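You operate a simulated robot arm through the tools that you are given. There is no shell and no other tool. Be economical: measure what you need, move in short steps, check, and stop when the job is done.

The job below is to be done with a simulated robot arm. You get a single attempt, and the scene is never put back.

JOB
Stir the lime putty smooth, rinse the trowel and cover the bucket.
Fine: stir with the trowel, rinse in the wash bucket; the cover sits home on the grey bucket, the trowel where it lay. Set down upright: round trowel.

It is judged by the outcome, as a careful person would: the job done as asked, and still so three seconds after it is handed in. It fails if anything else is knocked over, pushed out of place, dropped, spilled or broken. Lids that push on must go on centred and level and be pressed home; caps that screw on are set level and turned clockwise until they are tight.

ROBOT AND FRAMES
A 6-joint arm with a two-finger parallel gripper, fixed in place. Base frame: the origin is at the foot of the arm, x ahead of it, y to its left, z up; the work surface is at about z = 0.74. Lengths are in m, angles in degrees, forces in N, time in s.
With the tool pointing down near the work surface it reaches from about 0.26 to 0.68 m from the base axis. Its first joint turns from -66.0 to 66.0 degrees. Payload 2.9 kg.
The TCP is the grasp point between the finger pads, 0.03 m short of the fingertips. In the tool frame z runs along the fingers and y along their closing line. Largest opening 0.11 m; finger width 0.02, thickness 0.01; the body of the gripper, 0.048 by 0.112 m, starts 0.055 m behind the TCP.
Orientation is told as [roll, pitch, yaw] about the base's x, y, z axes, in that order, counted from this pose: with the fingers straight down and closing along the base's y, the tool's x points along the base's -x, its y along +y and its z along -z.

CONTROLS
- The arm moves only by the tool drive_tool. Its arguments are lists of equal length, an entry for each row: "fingers": the gripper command, from -1 (shut) to 1 (fully open), values between in proportion; "travel": the shift along the tool's x, y, z in units of 50 mm (1.0 is 50 mm), a list of three; "turn": the turn, a rotation vector about the tool's x, y, z in units of 4 degrees (1.0 is 4 degrees), a list of three. In form: {"fingers": [fingers, ...], "travel": [[x, y, z], ...], "turn": [[ax, ay, az], ...]}. A call has 1 to 12 rows; each row shifts and turns the commanded pose from where the row before left it, along the tool's axes as they then stand. A call with a number of a shift or a turn outside -1 to 1 is refused whole. Each row takes 0.2 s and may step no farther than 0.05 m and 8.6 degrees from the row before; otherwise, or with a gripper value out of range, the whole call is refused. Where a pose cannot be reached the arm comes as near as it can. A force on the tool above 70 N (or 10 N above the force at the start of the call, whichever is more), or a blocked arm, ends the call early, and 0.2 s more pass. The fingers move at their own pace (about 0.108 m/s each) and stop on an object; they squeeze with about 21 N. The grip force told is the motor's: it shows also when the fingers shut on nothing. Time passes only in rows, and 0.2 s behind the last, so rows that do not move let the fingers close. The reply holds the time, the measured pose of the TCP, the force on the tool along the base axes, the opening and the grip force, in the units named above and with some noise, with the torque about the TCP (base axes, N m) and any sound that the robot's microphone picked up.
- Cameras (640 x 400 px; columns grow to the right, rows downward): "scene" is fixed at [0.0733, 0.426, 1.3703]; the picture's right is [-0.84, -0.53, 0.00], its down [-0.32, 0.51, -0.80] and it looks along [0.43, -0.67, -0.60] (base axes); focal length 259 px, centre (320, 200). "wrist" rides on the gripper at [0.072, 0.017, -0.103] in the tool frame; the picture's right is [-0.23, 0.97, 0.00], its down [-0.76, -0.18, -0.62] and it looks along [-0.61, -0.14, 0.78] (tool axes); focal length 222 px, centre (320, 200). There is no depth. A picture from a camera that has moved, and an enlarged one, comes with that camera's place and axes in the base frame and with its lens. The place of the scene camera against the robot may be out by one fixed shift of up to 0.018 m in any direction.
- camera(camera): a new picture of that camera. The clock stands still meanwhile.
- inspect(camera, box): a new picture of the part [left, top, right, bottom] of that camera's present view, enlarged. The clock stands still meanwhile.
- close_job(): hands the job in; it is judged then, once.

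Go step by step. Nothing tells you positions but the pictures and the camera data: compare them with the known pose of the tool, close in by small moves and look again before you grip or let go. The budget is 120 turns and 64 pictures, counting those below and the enlarged ones. Unless the task says otherwise, let go and move clear before handing in, and close with one line.

The tools are called after "Call:" as a command line: name --argument value ..., lists and objects as JSON in quotes. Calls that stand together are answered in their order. drive_tool: Moves the arm, as the interface text tells. Its arguments: {"type":"object","properties":{"fingers":{"type":"array"},"travel":{"type":"array"},"turn":{"type":"array"}},"required":["fingers","travel","turn"]} The other tools are called the same way: camera (camera) takes a picture; inspect (camera, box) takes an enlarged picture of a part of a camera's view; close_job () hands the job in.

At the start:

```text
time_s: 0.0
ee_pos: [0.4389, -0.0488, 1.2064]
orientation: [0.0, -0.1, 0.0]
force: [-0.5, 0.1, 0.5]
moment: [0.0, -0.01, -0.01]
grip_width: 0.1102
finger_force: 0.0
```

scene: 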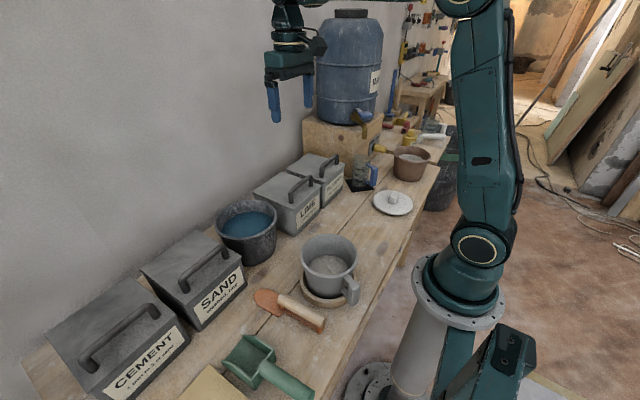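
wrist: 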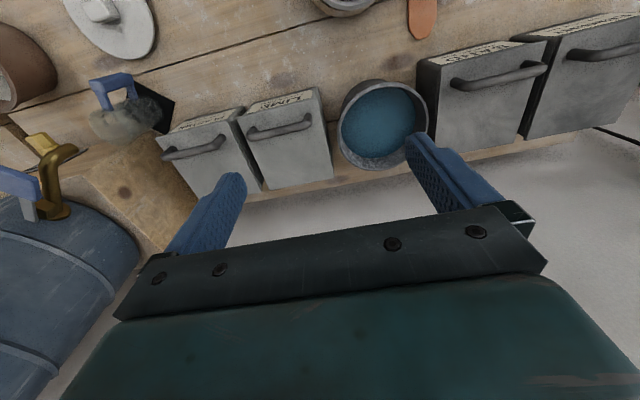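

I see a grey bucket with putty, a wash bucket with blue water, a round trowel with a wooden handle, and a white lid further along the bench. I'll look closer before moving.

Call:
inspect --camera "scene" --box '[200, 180, 400, 360]'

Call:
inspect --camera "scene" --box '[320, 110, 480, 230]'

```text
2.22 times, centred on (300, 270) of scene
camera zoom: at [0.0733, 0.426, 1.3703], right [-0.84, -0.53, 0.0], down [-0.32, 0.51, -0.8], along [0.43, -0.67, -0.6], focal length 576 px, centre (364, 44)
```

zoom: 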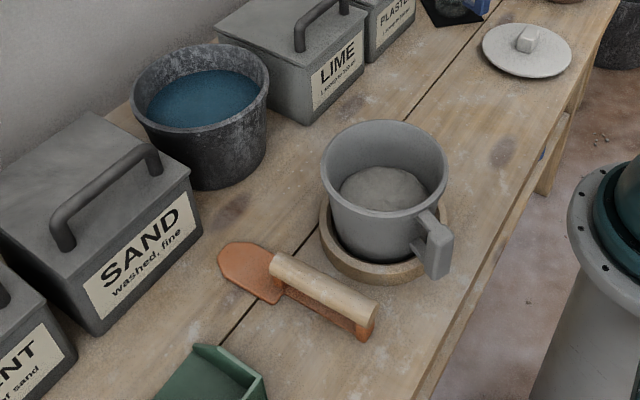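

```text
3.33 times, centred on (400, 170) of scene
camera zoom: at [0.0733, 0.426, 1.3703], right [-0.84, -0.53, 0.0], down [-0.32, 0.51, -0.8], along [0.43, -0.67, -0.6], focal length 864 px, centre (53, 300)
```

zoom: 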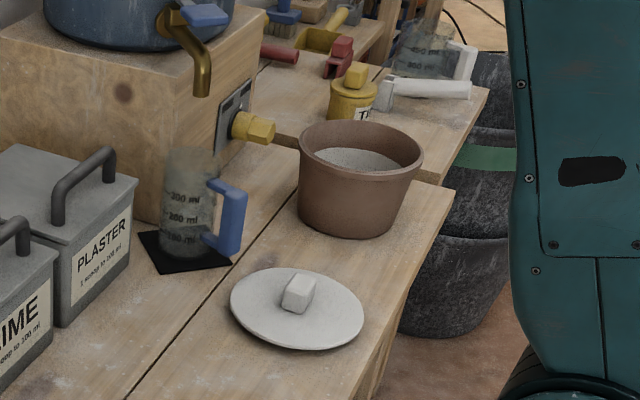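

The trowel handle seems to lie along x near (0.30, 0.17), the grey bucket near (0.285, 0.06), the wash bucket near (0.55, 0.07) and the lid near (0.265, -0.40). I'll move high above the trowel and look with the wrist camera.

Call:
drive_tool --fingers '[1, 1, 1, 1, 1, 1, 1, 1]' --travel '[[0.35, 0.55, 0.45], [0.35, 0.55, 0.45], [0.35, 0.55, 0.45], [0.35, 0.55, 0.45], [0.35, 0.55, 0.45], [0.35, 0.55, 0.45], [0.35, 0.55, 0.45], [0.35, 0.55, 0.45]]' --turn '[[0, 0, 0], [0, 0, 0], [0, 0, 0], [0, 0, 0], [0, 0, 0], [0, 0, 0], [0, 0, 0], [0, 0, 0]]'

Call:
camera --camera "wrist"

Call:
camera --camera "scene"

```text
time_s: 1.8
ee_pos: [0.295, 0.1681, 1.024]
orientation: [0.0, 0.0, -0.1]
force: [0.7, 0.1, -0.1]
moment: [0.04, 0.02, 0.01]
grip_width: 0.1099
finger_force: 0.1
```

```text
59 pictures are left
camera wrist: at [0.2222, 0.1855, 1.1262], right [0.23, 0.97, 0.0], down [0.76, -0.18, 0.62], along [0.61, -0.14, -0.78], focal length 222 px, centre (320, 200)
```

wrist: 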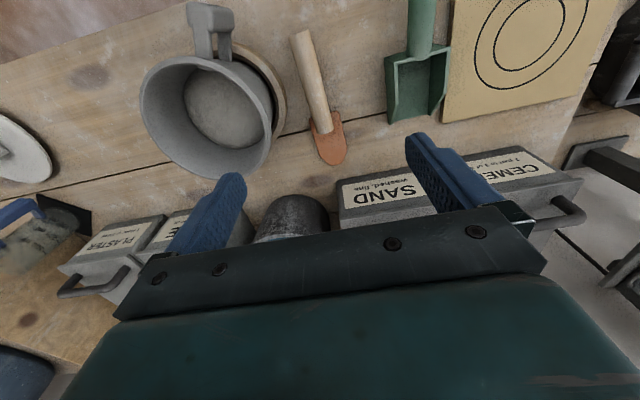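

```text
58 pictures are left
```

scene: 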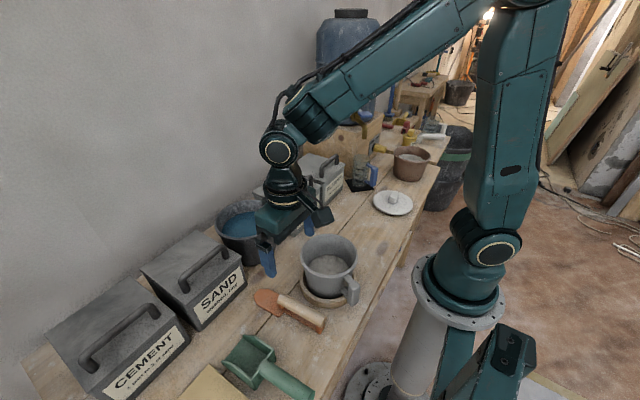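

The trowel lies along x: tip near (0.44, 0.165), handle from x≈0.33 to 0.23. I'll zoom in on it, and test empty at height whether the arm can tilt (blade-down pose) over the bucket.

Call:
inspect --camera "wrist" --box '[240, 10, 400, 180]'

Call:
drive_tool --fingers '[1, 1, 1, 1, 1, 1, 1, 1, 1, 1, 1, 1]' --travel '[[0, -0.22, -0.1], [0, -0.22, -0.1], [0, -0.22, -0.1], [0, -0.22, -0.1], [0, -0.22, 0], [0, -0.22, 0], [0, -0.22, 0], [0, -0.22, 0], [0, -0.22, 0], [0, -0.22, 0], [0, -0.22, 0], [0, -0.22, 0]]' --turn '[[0, 1, 0], [0, 1, 0], [0, 1, 0], [0, 1, 0], [0, 1, 0], [0, 1, 0], [0, 1, 0], [0, 1, 0], [0, 1, 0], [0, 1, 0], [0, 1, 0], [0, 1, 0]]'

Call:
camera --camera "scene"

```text
2.35 times, centred on (320, 95) of wrist
camera zoom: at [0.2222, 0.1855, 1.1262], right [0.23, 0.97, 0.0], down [0.76, -0.18, 0.62], along [0.61, -0.14, -0.78], focal length 523 px, centre (320, 447)
```

zoom: 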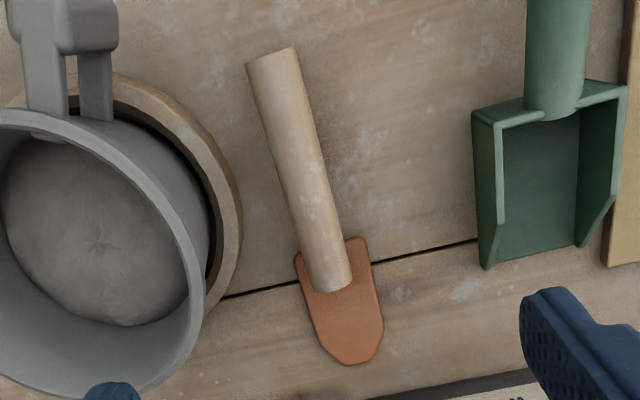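

```text
time_s: 4.4
ee_pos: [0.3107, 0.0552, 1.0384]
orientation: [-1.9, 42.7, -0.1]
force: [0.5, -0.3, -0.5]
moment: [-0.02, 0.01, 0.0]
grip_width: 0.1101
finger_force: 0.0
out of reach, approached as far as the arm can: row 11, 12
```

```text
56 pictures are left
```

scene: 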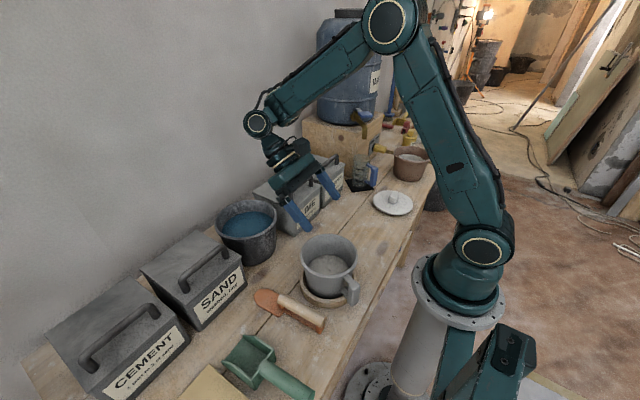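

Tilting the tool toward −x reaches about 43°, which should be enough. I'll test (still empty, high) whether the stirring position with the TCP near x≈0.19 is reachable.

Call:
drive_tool --fingers '[1, 1, 1, 1]' --travel '[[0, -0.1, 0], [0.54, -0.1, 0.5], [0.54, -0.1, 0.5], [0.54, 0, 0.5]]' --turn '[[0, -1, 0], [0, -0.5, 0], [0, 0, 0], [0, 0, 0]]'

Call:
camera --camera "wrist"

```text
time_s: 5.4
ee_pos: [0.2004, 0.0425, 1.0254]
orientation: [-1.8, 36.7, 0.1]
force: [-1.6, 0.1, -0.2]
moment: [0.01, -0.01, 0.0]
grip_width: 0.1101
finger_force: 0.0
out of reach, approached as far as the arm can: row 1
```

```text
55 pictures are left
camera wrist: at [0.2019, 0.0628, 1.151], right [0.16, 0.97, -0.16], down [0.99, -0.16, 0.05], along [0.02, -0.16, -0.99], focal length 222 px, centre (320, 200)
```

wrist: 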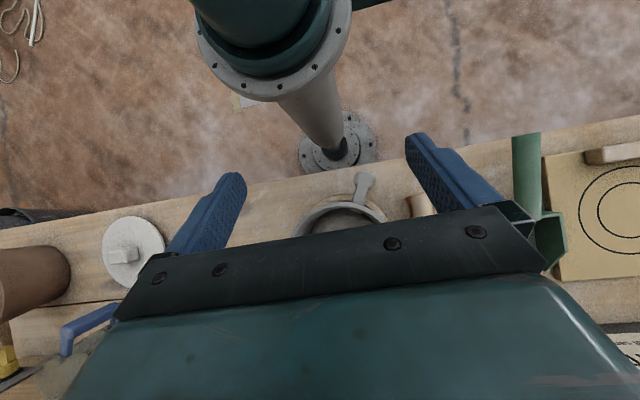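

Reachable at 37°. I'll lower a bit and tilt slightly more to probe the actual stirring height, still above the rim.

Call:
drive_tool --fingers '[1, 1, 1, 1]' --travel '[[-0.4, 0, 0.54], [-0.4, 0, 0.54], [0, 0, 0], [0, 0, 0]]' --turn '[[0, 0, 0], [0, 0, 0], [0, 1, 0], [0, 1, 0]]'

Call:
camera --camera "scene"

```text
time_s: 6.4
ee_pos: [0.2, 0.0393, 0.9596]
orientation: [-1.9, 44.8, -0.1]
force: [0.2, 0.4, 0.5]
moment: [0.0, 0.02, -0.02]
grip_width: 0.1101
finger_force: 0.1
```

```text
54 pictures are left
```

scene: 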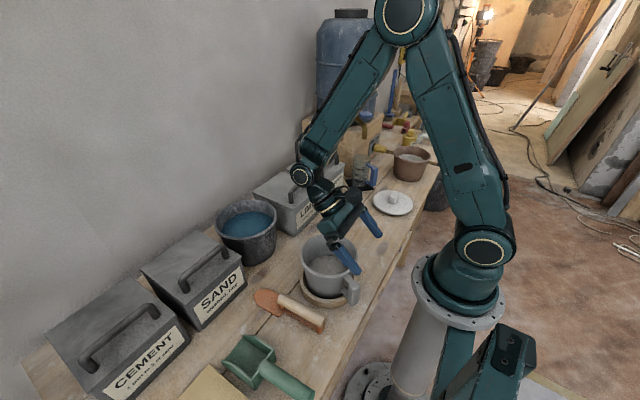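

Tilting to 45° at stirring position works. Now I return the tool upright and go above the rear part of the trowel handle.

Call:
drive_tool --fingers '[1, 1, 1, 1, 1, 1, 1, 1, 1, 1, 1, 1]' --travel '[[0, 0.22, 0], [0, 0.22, 0], [0, 0.22, 0], [0, 0.22, 0], [0, 0.22, 0], [0, 0.22, 0], [0, 0.22, 0], [0, 0.22, 0], [0, 0.22, 0], [0, 0.22, 0], [-0.2, 0.22, 0], [-0.8, 0, 0]]' --turn '[[0, -1, 0], [0, -1, 0], [0, -1, 0], [0, -1, 0], [0, -1, 0], [0, -1, 0], [0, -1, 0], [0, -1, 0], [0, -1, 0], [0, -1, 0], [0, -1, 0], [-0.475, -0.2, 0]]'

Call:
camera --camera "wrist"

```text
time_s: 9.0
ee_pos: [0.246, 0.1595, 0.9553]
orientation: [0.7, -0.2, 1.1]
force: [0.4, -0.4, 0.3]
moment: [0.02, -0.01, -0.03]
grip_width: 0.1101
finger_force: 0.0
```

```text
53 pictures are left
camera wrist: at [0.1715, 0.1746, 1.0582], right [0.21, 0.98, 0.01], down [0.76, -0.17, 0.62], along [0.61, -0.12, -0.78], focal length 222 px, centre (320, 200)
```

wrist: 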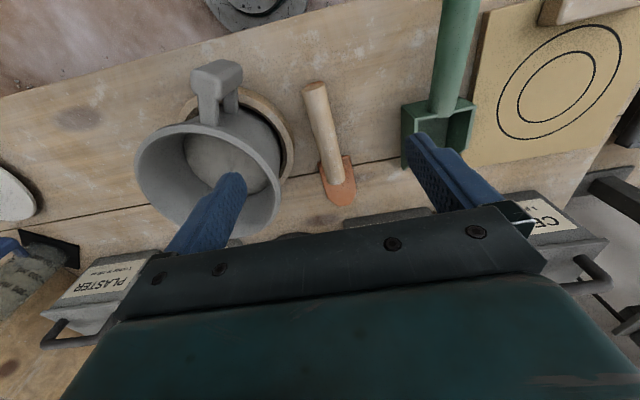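

The bucket rim is close to the trowel (rim edge around y≈0.12), so the wide gripper body could hit it. I'll narrow the fingers and take a lower, offset view to measure rim and handle heights.

Call:
drive_tool --fingers '[0.1, 0.1, 0.1]' --travel '[[0, 0.8, 0], [0, 0, 0.75], [0, 0, 0.75]]' --turn '[[0.17, 0, 0], [0, 0, 0], [0, 0, 0]]'

Call:
camera --camera "wrist"

Call:
camera --camera "scene"

```text
time_s: 9.8
ee_pos: [0.2438, 0.1998, 0.8795]
orientation: [-0.1, -0.2, 1.2]
force: [-0.1, -0.3, -0.2]
moment: [0.01, -0.02, -0.01]
grip_width: 0.0605
finger_force: 0.0
```

```text
52 pictures are left
camera wrist: at [0.1708, 0.2154, 0.982], right [0.21, 0.98, 0.0], down [0.76, -0.16, 0.63], along [0.61, -0.13, -0.78], focal length 222 px, centre (320, 200)
```

wrist: 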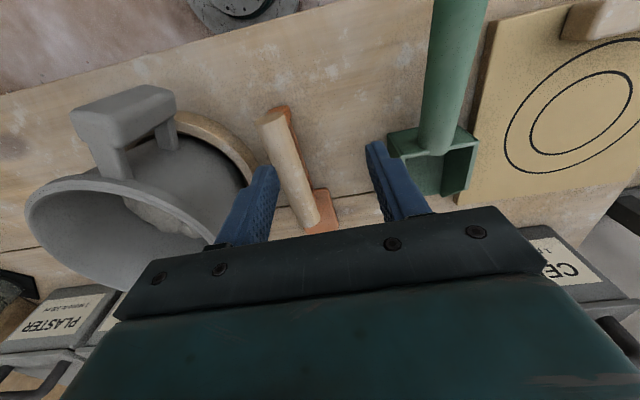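

```text
51 pictures are left
```

scene: 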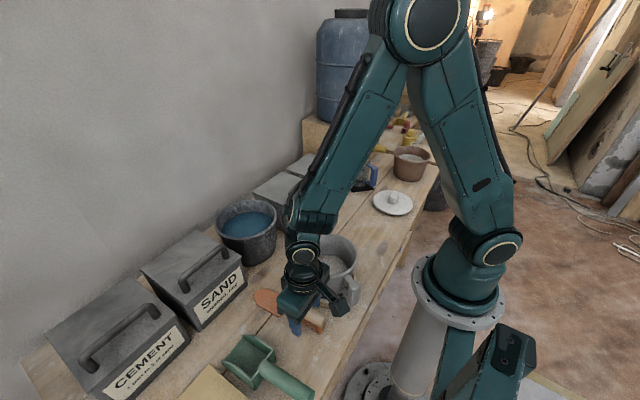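

Measured: bucket centre ≈(0.285, 0.037), rim z≈0.866, outer radius ≈0.073; handle axis at y≈0.159, z≈0.778. I'll lean the gripper 15° away from the bucket, centre over the handle's rear and come down partway.

Call:
drive_tool --fingers '[0.1, 0.1, 0.1, 0.1, 0.1, 0.1, 0.1]' --travel '[[0, 0, 0], [0, 0, 0], [0, 0, 0], [0, 0, 0], [0.05, -0.79, 0.21], [0, 0.155, 0.58], [0, 0.155, 0.58]]' --turn '[[0.94, 0, -0.3], [0.94, 0, 0], [0.94, 0, 0], [0.94, 0, 0], [0, 0, 0], [0, 0, 0], [0, 0, 0]]'

Call:
camera --camera "wrist"

Call:
inspect --camera "scene" --box '[230, 220, 390, 340]'

```text
time_s: 11.4
ee_pos: [0.2428, 0.159, 0.8208]
orientation: [-15.2, -0.1, 2.3]
force: [-0.6, 0.0, -0.4]
moment: [-0.01, -0.01, 0.01]
grip_width: 0.0604
finger_force: 0.1
```

```text
50 pictures are left
camera wrist: at [0.1682, 0.2003, 0.9148], right [0.19, 0.95, -0.25], down [0.76, 0.02, 0.65], along [0.62, -0.32, -0.72], focal length 222 px, centre (320, 200)
```

wrist: 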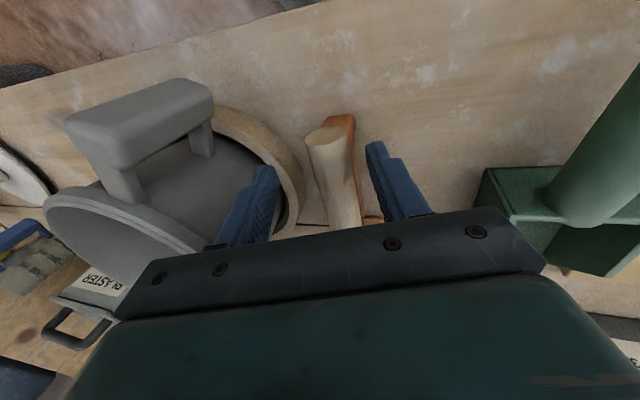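

```text
3.33 times, centred on (310, 280) of scene
camera zoom: at [0.0733, 0.426, 1.3703], right [-0.84, -0.53, 0.0], down [-0.32, 0.51, -0.8], along [0.43, -0.67, -0.6], focal length 864 px, centre (353, -67)
```

zoom: 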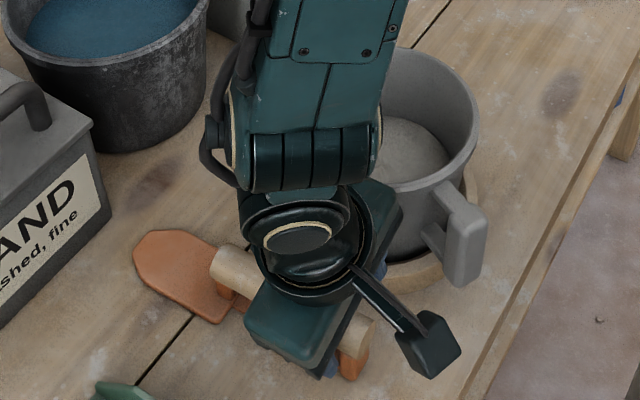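

The handle sits between the fingers. I go down vertically to grip height.

Call:
drive_tool --fingers '[0.1, 0.1]' --travel '[[0.05, 0.093, 0.348], [0, 0.093, 0.348]]' --turn '[[0, 0, 0], [0, 0, 0]]'

Call:
camera --camera "wrist"

```text
time_s: 12.0
ee_pos: [0.2403, 0.1583, 0.7859]
orientation: [-15.2, -0.1, 2.4]
force: [-0.6, 0.0, 0.3]
moment: [-0.01, -0.02, -0.01]
grip_width: 0.0603
finger_force: 0.1
```

```text
48 pictures are left
camera wrist: at [0.165, 0.1995, 0.8799], right [0.19, 0.95, -0.25], down [0.76, 0.02, 0.65], along [0.62, -0.32, -0.72], focal length 222 px, centre (320, 200)
```

wrist: 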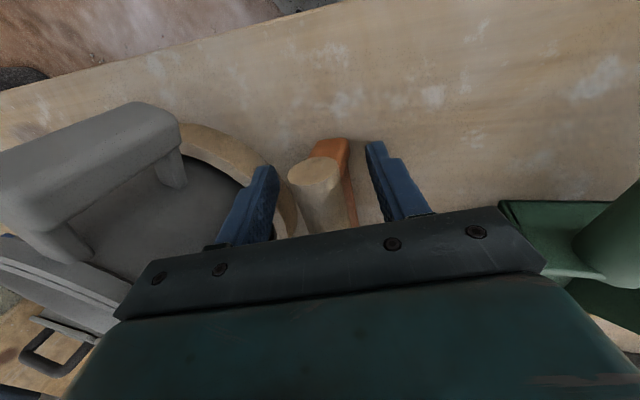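

The handle is centred enough between the fingers; I'll close.

Call:
drive_tool --fingers '[-0.3, -1, -1, -1]' --travel '[[0, 0, 0], [0, 0, 0], [0, 0, 0], [0, 0, 0]]' --turn '[[0, 0, 0], [0, 0, 0], [0, 0, 0], [0, 0, 0]]'

Call:
camera --camera "wrist"

```text
time_s: 13.0
ee_pos: [0.2402, 0.1577, 0.7857]
orientation: [-15.1, -0.2, 2.4]
force: [0.7, -0.4, -1.9]
moment: [0.01, 0.2, 0.04]
grip_width: 0.0279
finger_force: 20.6
```

```text
47 pictures are left
camera wrist: at [0.165, 0.1994, 0.8801], right [0.19, 0.95, -0.25], down [0.76, 0.02, 0.65], along [0.62, -0.32, -0.72], focal length 222 px, centre (320, 200)
```

wrist: 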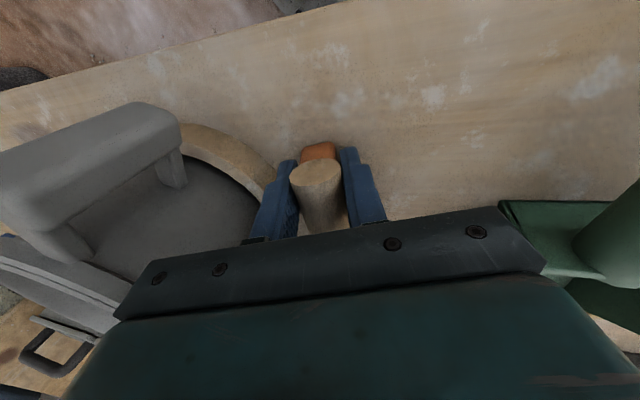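

Gripped at 28 mm. I lift straight up and look at how the trowel hangs.

Call:
drive_tool --fingers '[-1, -1, -1, -1, -1, -1, -1]' --travel '[[0, -0.08, -0.29], [0, -0.155, -0.58], [0, -0.155, -0.58], [0, -0.155, -0.58], [0, -0.155, -0.58], [0, -0.155, -0.58], [0, -0.155, -0.58]]' --turn '[[0, 0, 0], [0, 0, 0], [0, 0, 0], [0, 0, 0], [0, 0, 0], [0, 0, 0], [0, 0, 0]]'

Call:
camera --camera "scene"

Call:
camera --camera "wrist"

```text
time_s: 14.6
ee_pos: [0.2456, 0.1595, 0.9816]
orientation: [-15.1, -0.2, 2.4]
force: [-0.3, -0.6, 0.7]
moment: [0.0, 0.0, -0.02]
grip_width: 0.0
finger_force: 21.0
```

```text
46 pictures are left
```

scene: 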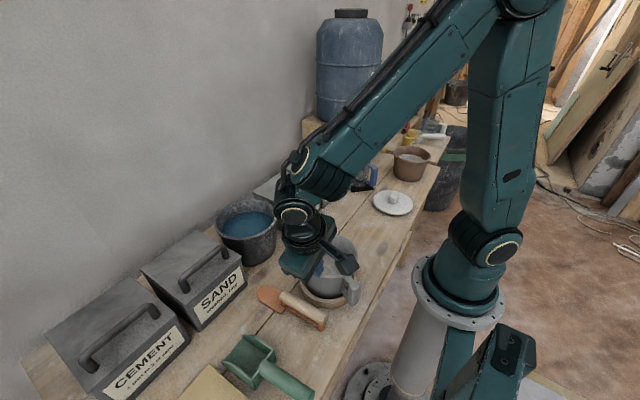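

```text
45 pictures are left
camera wrist: at [0.1703, 0.2, 1.0748], right [0.19, 0.95, -0.25], down [0.76, 0.02, 0.65], along [0.62, -0.32, -0.72], focal length 222 px, centre (320, 200)
```

wrist: 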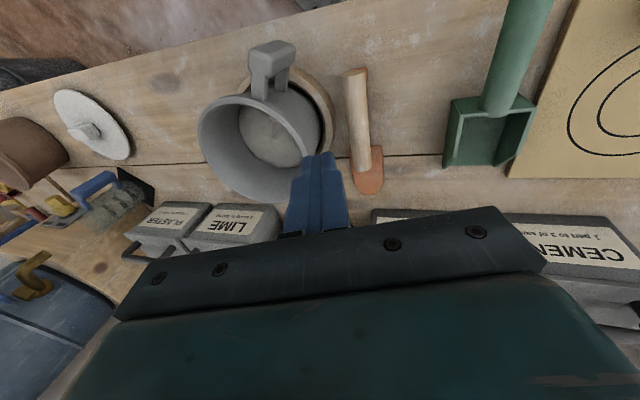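

The trowel slipped out and stayed on the table. I check that it is still at its place and how it lies.

Call:
inspect --camera "scene" --box '[200, 180, 400, 360]'

Call:
inspect --camera "wrist" --box '[300, 40, 420, 220]'

```text
2.22 times, centred on (300, 270) of scene
camera zoom: at [0.0733, 0.426, 1.3703], right [-0.84, -0.53, 0.0], down [-0.32, 0.51, -0.8], along [0.43, -0.67, -0.6], focal length 576 px, centre (364, 44)
```

zoom: 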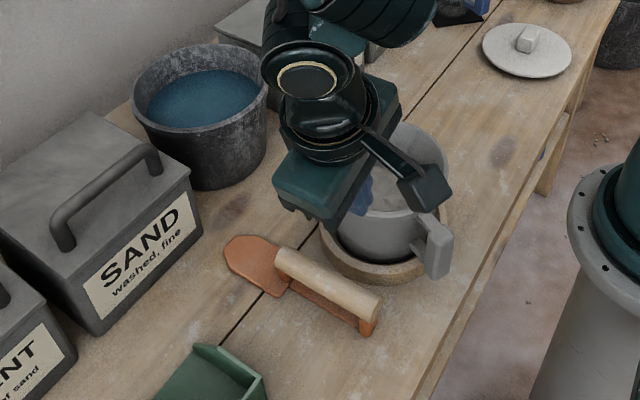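

```text
2.22 times, centred on (360, 130) of wrist
camera zoom: at [0.1703, 0.2, 1.0748], right [0.19, 0.95, -0.25], down [0.76, 0.02, 0.65], along [0.62, -0.32, -0.72], focal length 494 px, centre (231, 356)
```

zoom: 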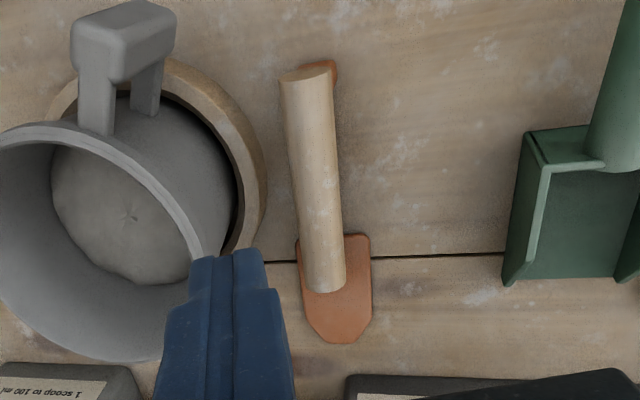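

It shifted only ~6 mm; I gripped too far from its balance point. I'll regrip nearer the middle (x≈0.305) with a 25° lean for rim clearance.

Call:
drive_tool --fingers '[-0.16, -0.16, -0.16, -0.16, -0.16, -0.16]' --travel '[[-0.4, -0.03, 0], [-0.4, -0.03, 0], [-0.4, 0, 0], [0, 0.38, 0.815], [0, 0.38, 0.815], [0, 0.38, 0.815]]' --turn '[[0.83, 0, 0.3], [0.83, 0, 0.3], [0.83, 0, 0], [0, 0, 0], [0, 0, 0], [0, 0, 0]]'

Call:
camera --camera "wrist"

Call:
inspect --camera "scene" --box '[230, 220, 390, 340]'

```text
time_s: 16.0
ee_pos: [0.3086, 0.156, 0.849]
orientation: [-25.1, -0.8, 0.2]
force: [-0.2, 0.2, -0.1]
moment: [0.04, -0.01, 0.02]
grip_width: 0.046
finger_force: 0.0
```

```text
42 pictures are left
camera wrist: at [0.2341, 0.2161, 0.933], right [0.23, 0.88, -0.41], down [0.75, 0.1, 0.65], along [0.62, -0.46, -0.64], focal length 222 px, centre (320, 200)
```

wrist: 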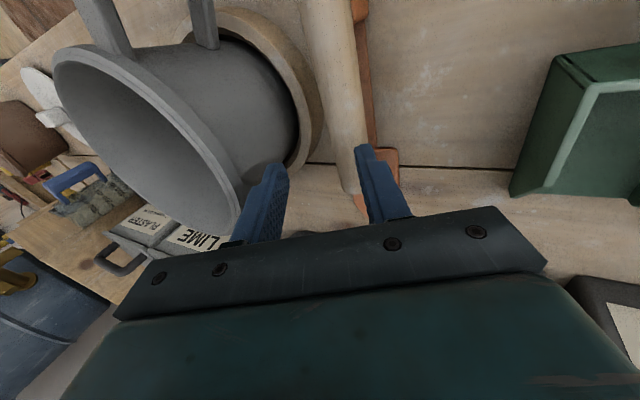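

```text
3.33 times, centred on (310, 280) of scene
camera zoom: at [0.0733, 0.426, 1.3703], right [-0.84, -0.53, 0.0], down [-0.32, 0.51, -0.8], along [0.43, -0.67, -0.6], focal length 864 px, centre (353, -67)
```

zoom: 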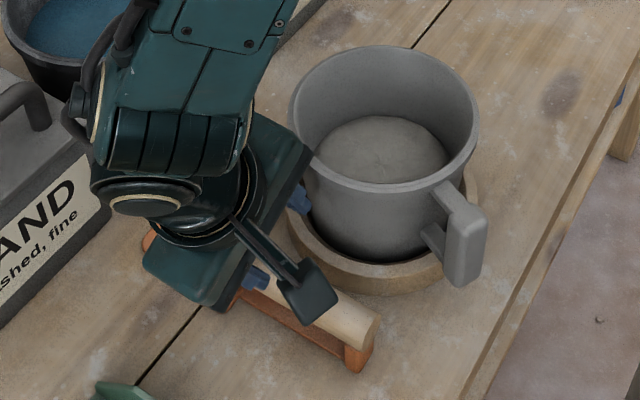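

Re-triangulating suggests the handle axis is higher, z≈0.80, which explains the slip. I descend to about z=0.808 and check.

Call:
drive_tool --fingers '[-0.16, -0.16]' --travel '[[0, 0.177, 0.38], [0, 0.177, 0.38]]' --turn '[[0, 0, 0], [0, 0, 0]]'

Call:
camera --camera "wrist"

Call:
inspect --camera "scene" --box '[230, 220, 390, 340]'

```text
time_s: 16.4
ee_pos: [0.3085, 0.1605, 0.8353]
orientation: [-24.6, -1.2, 0.2]
force: [0.5, -0.2, 0.1]
moment: [0.01, 0.01, 0.02]
grip_width: 0.0461
finger_force: 0.1
stopped in row 2: the force on the tool passed its limit at 112 N (the readings are from after the stop); the commanded pose is now the measured one
```

```text
40 pictures are left
camera wrist: at [0.2337, 0.2189, 0.9195], right [0.23, 0.89, -0.4], down [0.75, 0.1, 0.65], along [0.62, -0.45, -0.64], focal length 222 px, centre (320, 200)
```

wrist: 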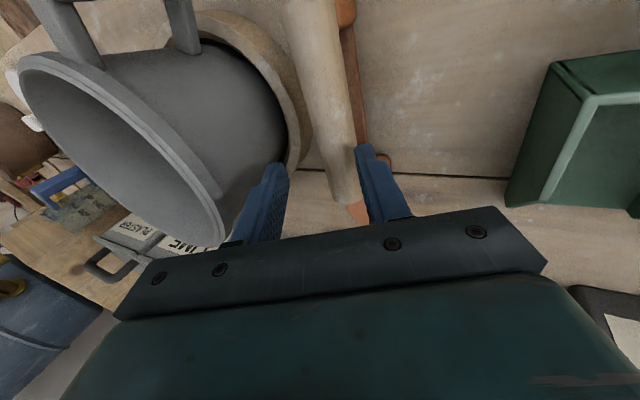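

```text
3.33 times, centred on (310, 280) of scene
camera zoom: at [0.0733, 0.426, 1.3703], right [-0.84, -0.53, 0.0], down [-0.32, 0.51, -0.8], along [0.43, -0.67, -0.6], focal length 864 px, centre (353, -67)
```

zoom: 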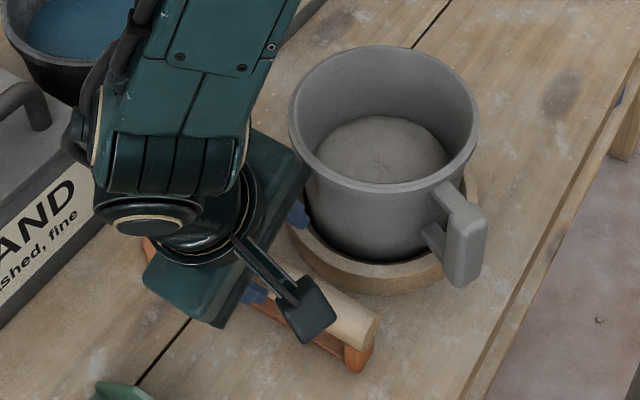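

The +y fingertip touched the handle since I descended vertically with leaning fingers. I back off along the fingers, shift to centre, and look before approaching along the finger axis.

Call:
drive_tool --fingers '[-0.05, -0.05]' --travel '[[0, 0, -0.6], [0, 0.2, 0]]' --turn '[[0, 0, 0], [0, 0.3, 0]]'

Call:
camera --camera "wrist"

Call:
inspect --camera "scene" --box '[200, 180, 400, 360]'

```text
time_s: 17.0
ee_pos: [0.3077, 0.1819, 0.8575]
orientation: [-24.7, 0.0, -0.2]
force: [-0.2, 0.6, 0.0]
moment: [-0.01, -0.02, -0.01]
grip_width: 0.0523
finger_force: 0.1
```

```text
38 pictures are left
camera wrist: at [0.2349, 0.2415, 0.9435], right [0.23, 0.88, -0.41], down [0.76, 0.1, 0.64], along [0.6, -0.46, -0.65], focal length 222 px, centre (320, 200)
```

wrist: 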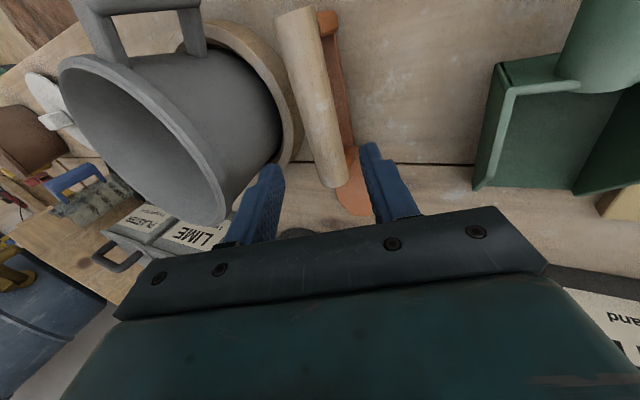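

```text
2.22 times, centred on (300, 270) of scene
camera zoom: at [0.0733, 0.426, 1.3703], right [-0.84, -0.53, 0.0], down [-0.32, 0.51, -0.8], along [0.43, -0.67, -0.6], focal length 576 px, centre (364, 44)
```

zoom: 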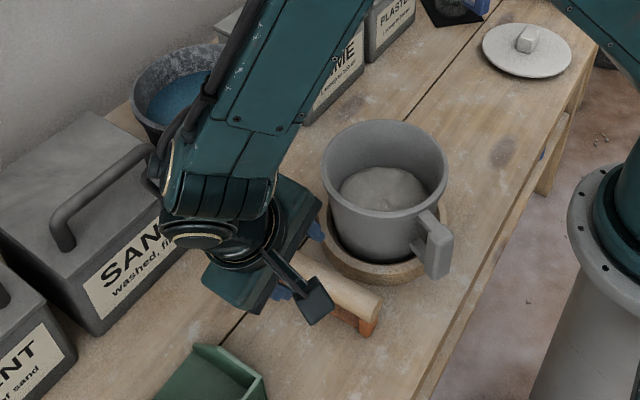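

Now the handle is centred on the finger axis (axis z≈0.79). Approach along the fingers ~65 mm and close.

Call:
drive_tool --fingers '[-0.05, -0.05, -0.05, -0.05]' --travel '[[0, 0.05, 0.4], [0, 0, 0.4], [0, 0, 0.3], [0, 0, 0.22]]' --turn '[[0, 0, 0], [0, 0, 0], [0, 0, 0], [0, 0, 0]]'

Call:
camera --camera "wrist"

```text
time_s: 18.0
ee_pos: [0.3083, 0.1552, 0.7971]
orientation: [-24.6, 0.0, -0.2]
force: [-0.2, 0.0, -0.1]
moment: [-0.02, -0.02, 0.04]
grip_width: 0.0525
finger_force: 0.0
```

```text
36 pictures are left
camera wrist: at [0.2355, 0.2155, 0.8826], right [0.23, 0.88, -0.41], down [0.76, 0.09, 0.64], along [0.6, -0.46, -0.65], focal length 222 px, centre (320, 200)
```

wrist: 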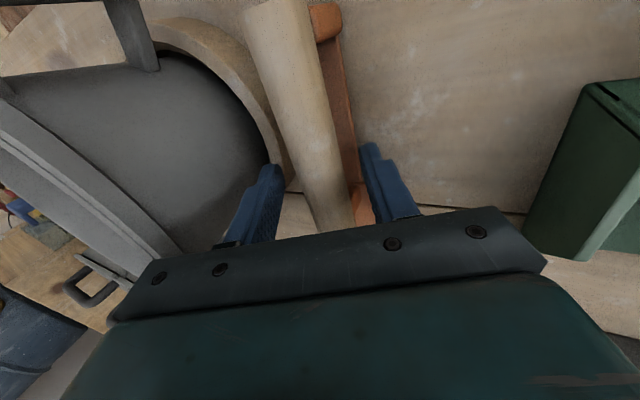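

The handle is between the pads with no contact; closing.

Call:
drive_tool --fingers '[-0.3, -0.5, -1, -1]' --travel '[[0, 0, 0], [0, 0, 0], [0, 0, 0], [0, 0, 0]]' --turn '[[0, 0, 0], [0, 0, 0], [0, 0, 0], [0, 0, 0]]'

Call:
camera --camera "wrist"

```text
time_s: 19.0
ee_pos: [0.3073, 0.1557, 0.7962]
orientation: [-24.8, 0.0, -0.3]
force: [-0.8, -0.6, 7.2]
moment: [0.1, 0.36, 0.26]
grip_width: 0.0362
finger_force: 21.6
```

```text
35 pictures are left
camera wrist: at [0.2354, 0.2155, 0.8828], right [0.23, 0.88, -0.41], down [0.76, 0.1, 0.64], along [0.6, -0.46, -0.65], focal length 222 px, centre (320, 200)
```

wrist: 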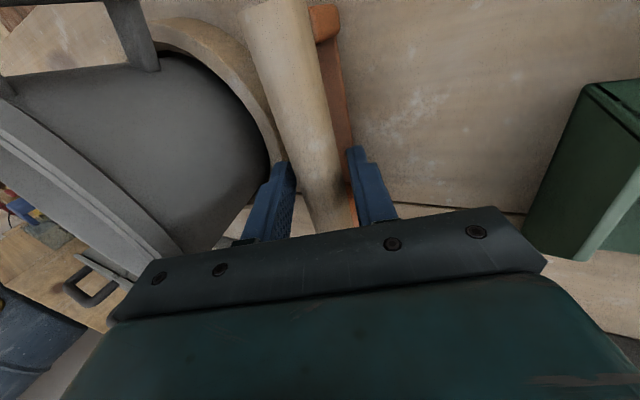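

Width 36 mm suggests the +y fingertip catches the strip below the handle. I'll open, back off 9 mm along the fingers and close again.

Call:
drive_tool --fingers '[-0.05, -0.05, -0.05, -0.3, -0.5, -1, -1]' --travel '[[0, 0, 0], [0, 0, 0], [0, 0, -0.18], [0, 0, 0], [0, 0, 0], [0, 0, 0], [0, 0, 0]]' --turn '[[0, 0, 0], [0, 0, 0], [0, 0, 0], [0, 0, 0], [0, 0, 0], [0, 0, 0], [0, 0, 0]]'

Call:
camera --camera "wrist"

```text
time_s: 20.6
ee_pos: [0.3079, 0.1588, 0.806]
orientation: [-24.6, -0.1, -0.2]
force: [0.2, 2.7, 6.7]
moment: [0.27, -0.09, 0.07]
grip_width: 0.0357
finger_force: 20.7
```

```text
34 pictures are left
camera wrist: at [0.2353, 0.2195, 0.8911], right [0.23, 0.88, -0.41], down [0.76, 0.1, 0.64], along [0.61, -0.46, -0.65], focal length 222 px, centre (320, 200)
```

wrist: 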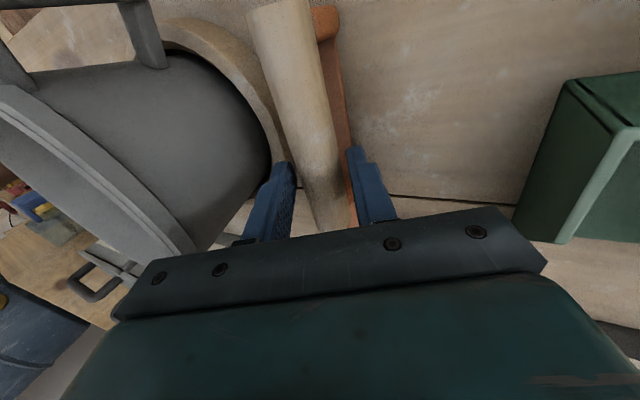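

The handle behaves like a box-section, so a leaning grip isn't secure. I'll use this hold to slide the trowel ~30 mm away from the bucket so I can regrip it squarely.

Call:
drive_tool --fingers '[-1, -1, -1, -1, -1]' --travel '[[0, 0.14, -0.06], [0, 0.14, -0.06], [0, 0.14, -0.06], [0, 0.14, -0.06], [0, 0, 0]]' --turn '[[0, 0, 0], [0, 0, 0], [0, 0, 0], [0, 0, 0], [0, 0, 0]]'

Call:
camera --camera "wrist"

```text
time_s: 21.8
ee_pos: [0.3054, 0.1905, 0.8038]
orientation: [-24.7, 0.0, -0.4]
force: [0.0, -0.3, -2.6]
moment: [0.04, 0.09, -0.01]
grip_width: 0.0279
finger_force: 21.2
```

```text
33 pictures are left
camera wrist: at [0.2335, 0.2493, 0.8897], right [0.23, 0.88, -0.41], down [0.76, 0.1, 0.64], along [0.6, -0.46, -0.65], focal length 222 px, centre (320, 200)
```

wrist: 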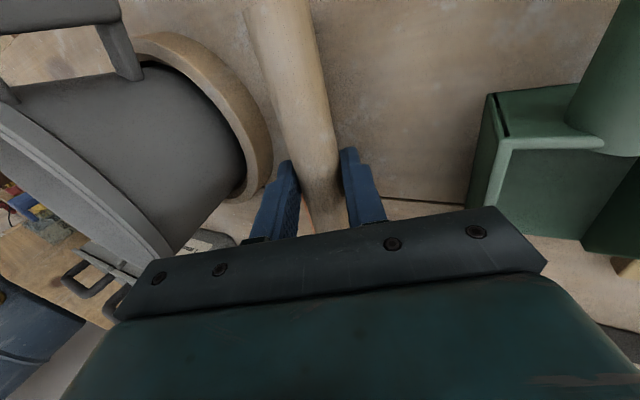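

The trowel snapped into alignment with the pads (27.9 mm) – a proper mid-handle hold. I'll try lifting gently.

Call:
drive_tool --fingers '[-1, -1, -1, -1, -1, -1]' --travel '[[0, -0.085, -0.18], [0, -0.085, -0.18], [0, -0.17, -0.36], [0, -0.17, -0.36], [0, -0.17, -0.36], [0, 0, 0]]' --turn '[[0, 0, 0], [0, 0, 0], [0, 0, 0], [0, 0, 0], [0, 0, 0], [0, 0, 0]]'

Call:
camera --camera "scene"

```text
time_s: 23.2
ee_pos: [0.3056, 0.1891, 0.8854]
orientation: [-24.7, 0.1, -0.3]
force: [-0.6, 0.4, -1.7]
moment: [0.03, 0.04, -0.02]
grip_width: 0.0279
finger_force: 20.9
```

```text
32 pictures are left
```

scene: 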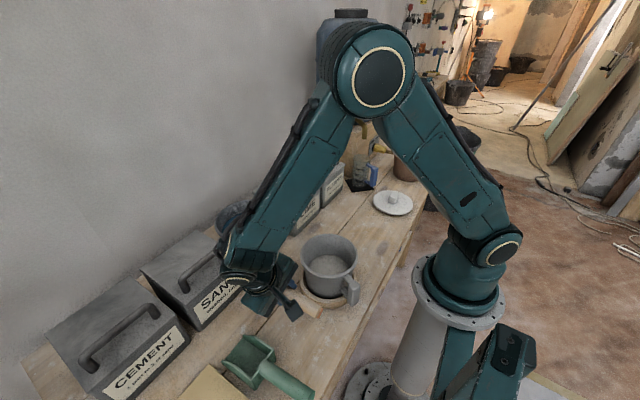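

Lifted and held (~2 N). I raise further and level the roll.

Call:
drive_tool --fingers '[-1, -1, -1, -1, -1, -1, -1, -1, -1, -1]' --travel '[[0, -0.31, -0.66], [0, -0.31, -0.66], [0, -0.31, -0.66], [0, 0, 0], [0, 0, 0], [0, 0, 0], [0, 0, 0], [0, 0, 0], [0, 0, 0], [0, 0, 0]]' --turn '[[0, 0, 0], [0, 0, 0], [0, 0, 0], [-0.88, 0, 0], [-0.88, 0, 0], [-0.88, 0, 0], [-0.88, 0, 0], [-0.88, 0, 0], [-0.88, 0, 0], [-0.88, 0, 0]]'

Call:
inspect --camera "scene" --box '[200, 160, 420, 340]'

Call:
camera --camera "wrist"

```text
time_s: 25.4
ee_pos: [0.3066, 0.1876, 0.9937]
orientation: [0.0, 0.0, -0.3]
force: [0.6, -0.1, -2.5]
moment: [-0.02, 0.04, -0.04]
grip_width: 0.0277
finger_force: 21.0
```

```text
2.22 times, centred on (310, 250) of scene
camera zoom: at [0.0733, 0.4261, 1.3703], right [-0.84, -0.53, 0.0], down [-0.32, 0.51, -0.8], along [0.43, -0.67, -0.6], focal length 576 px, centre (342, 89)
```

zoom: 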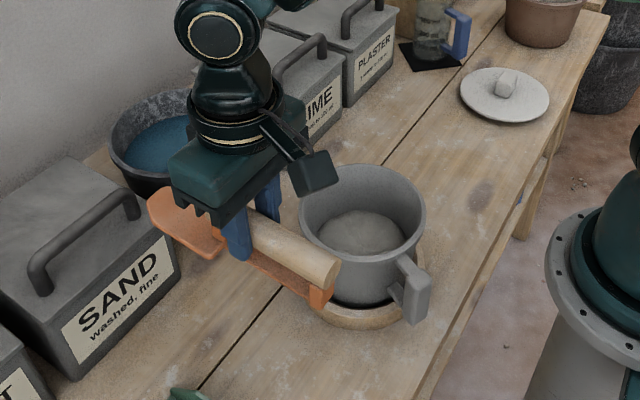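

```text
30 pictures are left
camera wrist: at [0.2355, 0.2074, 1.0959], right [0.23, 0.97, 0.0], down [0.76, -0.18, 0.62], along [0.61, -0.14, -0.78], focal length 222 px, centre (320, 200)
```

wrist: 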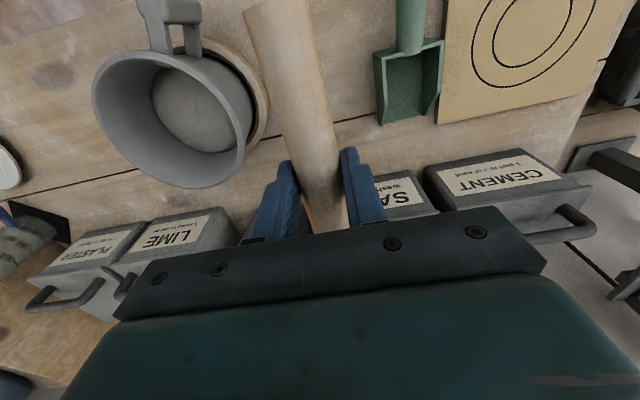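

Held level and square. Now I carry it over the grey bucket while tilting the blade down 40°, staying high.

Call:
drive_tool --fingers '[-1, -1, -1, -1, -1, -1, -1, -1, -1, -1, -1, -1]' --travel '[[0.25, 0, -0.25], [0.25, -0.25, -0.25], [0.25, -0.25, -0.25], [0.2, -0.25, 0], [0, -0.28, 0], [0, -0.28, 0], [0, -0.28, 0], [0, -0.28, 0], [0, -0.28, 0], [0, -0.28, 0], [0, -0.29, 0], [0, -0.29, 0]]' --turn '[[0, 0, 0], [0, 0, 0], [0, 1, 0], [0, 1, 0], [0, 1, 0], [0, 1, 0], [0, 1, 0], [0, 1, 0], [0, 1, 0], [0, 1, 0], [0, 1, 0], [0, 1, 0]]'

Call:
camera --camera "scene"

Call:
camera --camera "wrist"

```text
time_s: 28.0
ee_pos: [0.2598, 0.0389, 1.0313]
orientation: [0.0, 39.9, -0.4]
force: [0.9, 0.5, -2.6]
moment: [0.01, 0.0, -0.01]
grip_width: 0.028
finger_force: 21.2
```

```text
29 pictures are left
```

scene: 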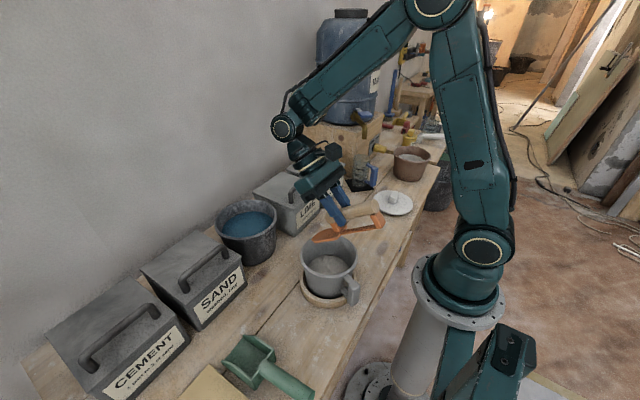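

```text
28 pictures are left
camera wrist: at [0.2711, 0.0557, 1.1568], right [0.18, 0.97, -0.15], down [0.98, -0.18, -0.01], along [-0.04, -0.14, -0.99], focal length 222 px, centre (320, 200)
```

wrist: 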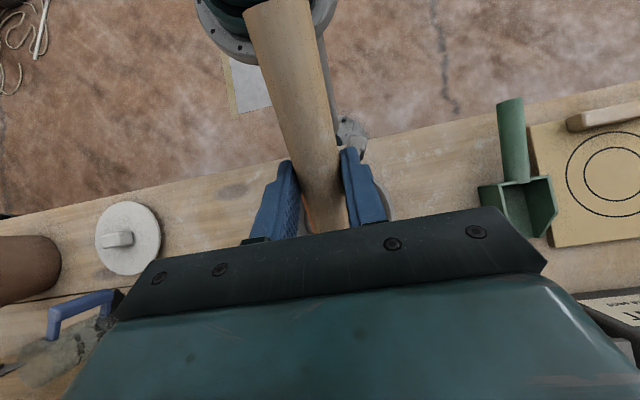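

The tip tracks my estimate (0.32, 0.04, 0.90). I lower it into the bucket above the putty and steepen the tilt.

Call:
drive_tool --fingers '[-1, -1, -1, -1]' --travel '[[-0.45, -0.03, 0.536], [-0.45, 0, 0.536], [-0.2, 0, -0.15], [0, 0, 0]]' --turn '[[0, 0, 0], [0, 0, 0], [0, 1, 0], [0, 1, 0]]'

Call:
inspect --camera "scene" --box '[260, 160, 420, 320]'

```text
time_s: 29.0
ee_pos: [0.2724, 0.0357, 0.9638]
orientation: [-0.2, 48.1, -0.4]
force: [-0.2, 0.1, -2.7]
moment: [0.02, -0.04, -0.02]
grip_width: 0.028
finger_force: 20.7
```

```text
2.50 times, centred on (340, 240) of scene
camera zoom: at [0.0733, 0.426, 1.3703], right [-0.84, -0.53, 0.0], down [-0.32, 0.51, -0.8], along [0.43, -0.67, -0.6], focal length 648 px, centre (270, 100)
```

zoom: 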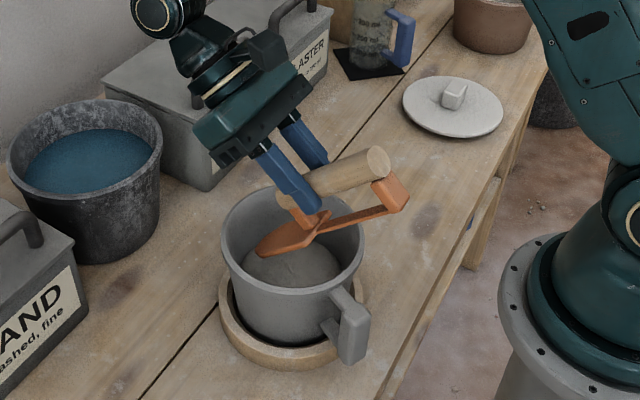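

The trowel is inside the bucket above the putty. I steepen by another 8° for room to stir, then lower toward the putty.

Call:
drive_tool --fingers '[-1, -1, -1, -1]' --travel '[[-0.08, 0, -0.09], [-0.08, 0, -0.09], [-0.25, 0, 0.17], [-0.25, 0, 0.17]]' --turn '[[0, 1, 0], [0, 1, 0], [0, 0, 0], [0, 0, 0]]'

Call:
inspect --camera "scene" --box '[260, 160, 420, 320]'

```text
time_s: 30.0
ee_pos: [0.2827, 0.0375, 0.9296]
orientation: [-0.2, 55.9, -0.4]
force: [-0.5, 0.3, -2.4]
moment: [-0.01, -0.06, 0.03]
grip_width: 0.0276
finger_force: 20.7
```

```text
2.50 times, centred on (340, 240) of scene
camera zoom: at [0.0733, 0.426, 1.3703], right [-0.84, -0.53, 0.0], down [-0.32, 0.51, -0.8], along [0.43, -0.67, -0.6], focal length 648 px, centre (270, 100)
```

zoom: 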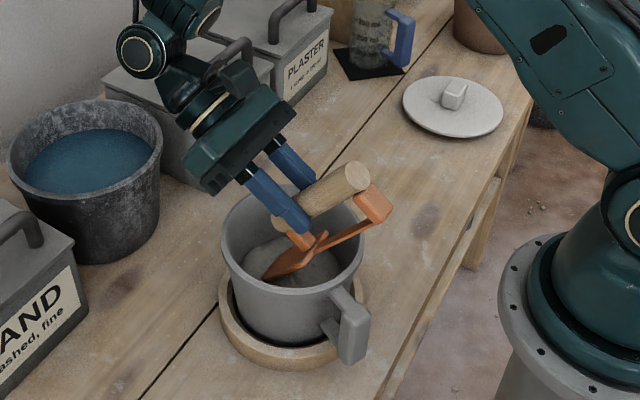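

Tilt 56° reached and the tip is at the putty. I dip a little deeper and check force.

Call:
drive_tool --fingers '[-1, -1]' --travel '[[-0.15, 0, 0], [-0.15, 0, 0]]' --turn '[[0, 0, 0], [0, 0, 0]]'

Call:
inspect --camera "scene" --box '[290, 220, 370, 300]'

```text
time_s: 30.6
ee_pos: [0.2926, 0.0369, 0.9163]
orientation: [-0.1, 56.1, -0.4]
force: [-0.5, -0.2, -2.5]
moment: [0.0, -0.06, -0.04]
grip_width: 0.0278
finger_force: 21.1
```

```text
5.00 times, centred on (330, 260) of scene
camera zoom: at [0.0733, 0.426, 1.3703], right [-0.84, -0.53, 0.0], down [-0.32, 0.51, -0.8], along [0.43, -0.67, -0.6], focal length 1296 px, centre (270, -100)
```

zoom: 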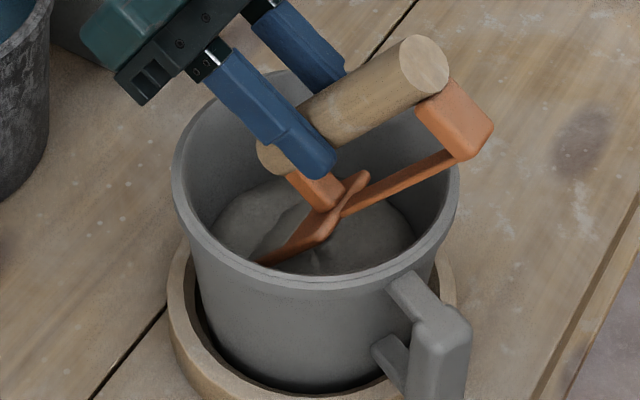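

The blade is in the putty with no wall contact. I stir one loop.

Call:
drive_tool --fingers '[-1, -1, -1, -1, -1, -1, -1, -1, -1, -1, -1, -1]' --travel '[[0.021, 0.24, 0.032], [0.057, 0.176, 0.085], [0.078, 0.064, 0.116], [0.078, -0.064, 0.116], [0.057, -0.176, 0.085], [0.021, -0.24, 0.032], [-0.021, -0.24, -0.032], [-0.057, -0.176, -0.085], [-0.078, -0.064, -0.116], [-0.078, 0.064, -0.116], [-0.057, 0.176, -0.085], [-0.021, 0.24, -0.032]]' --turn '[[0, 0, 0], [0, 0, 0], [0, 0, 0], [0, 0, 0], [0, 0, 0], [0, 0, 0], [0, 0, 0], [0, 0, 0], [0, 0, 0], [0, 0, 0], [0, 0, 0], [0, 0, 0]]'

Call:
inspect --camera "scene" --box '[290, 220, 370, 300]'

```text
time_s: 33.2
ee_pos: [0.292, 0.0378, 0.9185]
orientation: [-0.2, 56.0, -0.4]
force: [0.2, 0.0, -2.3]
moment: [0.0, -0.02, 0.01]
grip_width: 0.0279
finger_force: 21.2
```

```text
5.00 times, centred on (330, 260) of scene
camera zoom: at [0.0733, 0.426, 1.3703], right [-0.84, -0.53, 0.0], down [-0.32, 0.51, -0.8], along [0.43, -0.67, -0.6], focal length 1296 px, centre (270, -100)
```

zoom: 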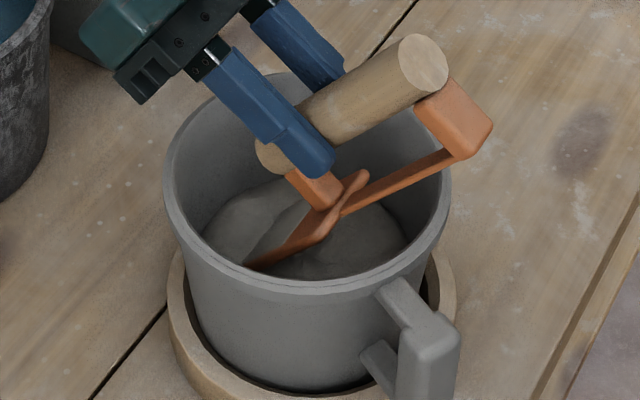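

The bucket was nudged ~4 mm within its ring, so the tip touched the +x wall. I'll shift the stirring path inward and use a smaller loop.

Call:
drive_tool --fingers '[-1]' --travel '[[0.112, 0, 0.166]]' --turn '[[0, 0, 0]]'

Call:
drive_tool --fingers '[-1, -1, -1, -1, -1, -1, -1, -1, -1, -1, -1, -1]' --travel '[[0.012, 0.18, 0.018], [0.033, 0.132, 0.049], [0.045, 0.048, 0.066], [0.045, -0.048, 0.066], [0.033, -0.132, 0.049], [0.012, -0.18, 0.018], [-0.012, -0.18, -0.018], [-0.033, -0.132, -0.049], [-0.045, -0.048, -0.066], [-0.045, 0.048, -0.066], [-0.033, 0.132, -0.049], [-0.012, 0.18, -0.018]]' --turn '[[0, 0, 0], [0, 0, 0], [0, 0, 0], [0, 0, 0], [0, 0, 0], [0, 0, 0], [0, 0, 0], [0, 0, 0], [0, 0, 0], [0, 0, 0], [0, 0, 0], [0, 0, 0]]'

Call:
drive_tool --fingers '[-1, -1, -1, -1, -1, -1, -1, -1, -1, -1, -1, -1]' --travel '[[0.012, 0.18, 0.018], [0.033, 0.132, 0.049], [0.045, 0.048, 0.066], [0.045, -0.048, 0.066], [0.033, -0.132, 0.049], [0.012, -0.18, 0.018], [-0.012, -0.18, -0.018], [-0.033, -0.132, -0.049], [-0.045, -0.048, -0.066], [-0.045, 0.048, -0.066], [-0.033, 0.132, -0.049], [-0.012, 0.18, -0.018]]' --turn '[[0, 0, 0], [0, 0, 0], [0, 0, 0], [0, 0, 0], [0, 0, 0], [0, 0, 0], [0, 0, 0], [0, 0, 0], [0, 0, 0], [0, 0, 0], [0, 0, 0], [0, 0, 0]]'

Call:
inspect --camera "scene" --box '[290, 220, 370, 300]'

```text
time_s: 33.6
ee_pos: [0.2822, 0.0369, 0.9176]
orientation: [-0.1, 56.1, -0.5]
force: [0.8, -0.4, -2.1]
moment: [-0.01, -0.05, -0.02]
grip_width: 0.0277
finger_force: 21.2
```

```text
time_s: 36.2
ee_pos: [0.2837, 0.0351, 0.9172]
orientation: [0.0, 56.0, -0.2]
force: [0.1, -0.1, -2.5]
moment: [-0.02, -0.05, -0.03]
grip_width: 0.0277
finger_force: 21.3
```

```text
time_s: 38.8
ee_pos: [0.2813, 0.0386, 0.9171]
orientation: [-0.2, 56.0, -0.4]
force: [0.2, 0.0, -2.4]
moment: [0.01, -0.01, 0.01]
grip_width: 0.0278
finger_force: 20.7
```

```text
5.00 times, centred on (330, 260) of scene
camera zoom: at [0.0733, 0.426, 1.3703], right [-0.84, -0.53, 0.0], down [-0.32, 0.51, -0.8], along [0.43, -0.67, -0.6], focal length 1296 px, centre (270, -100)
```

zoom: 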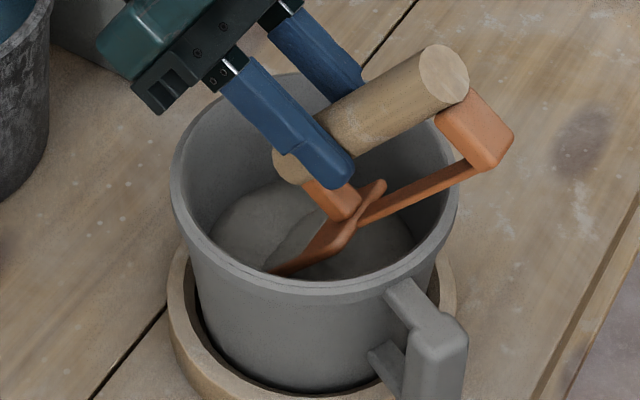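

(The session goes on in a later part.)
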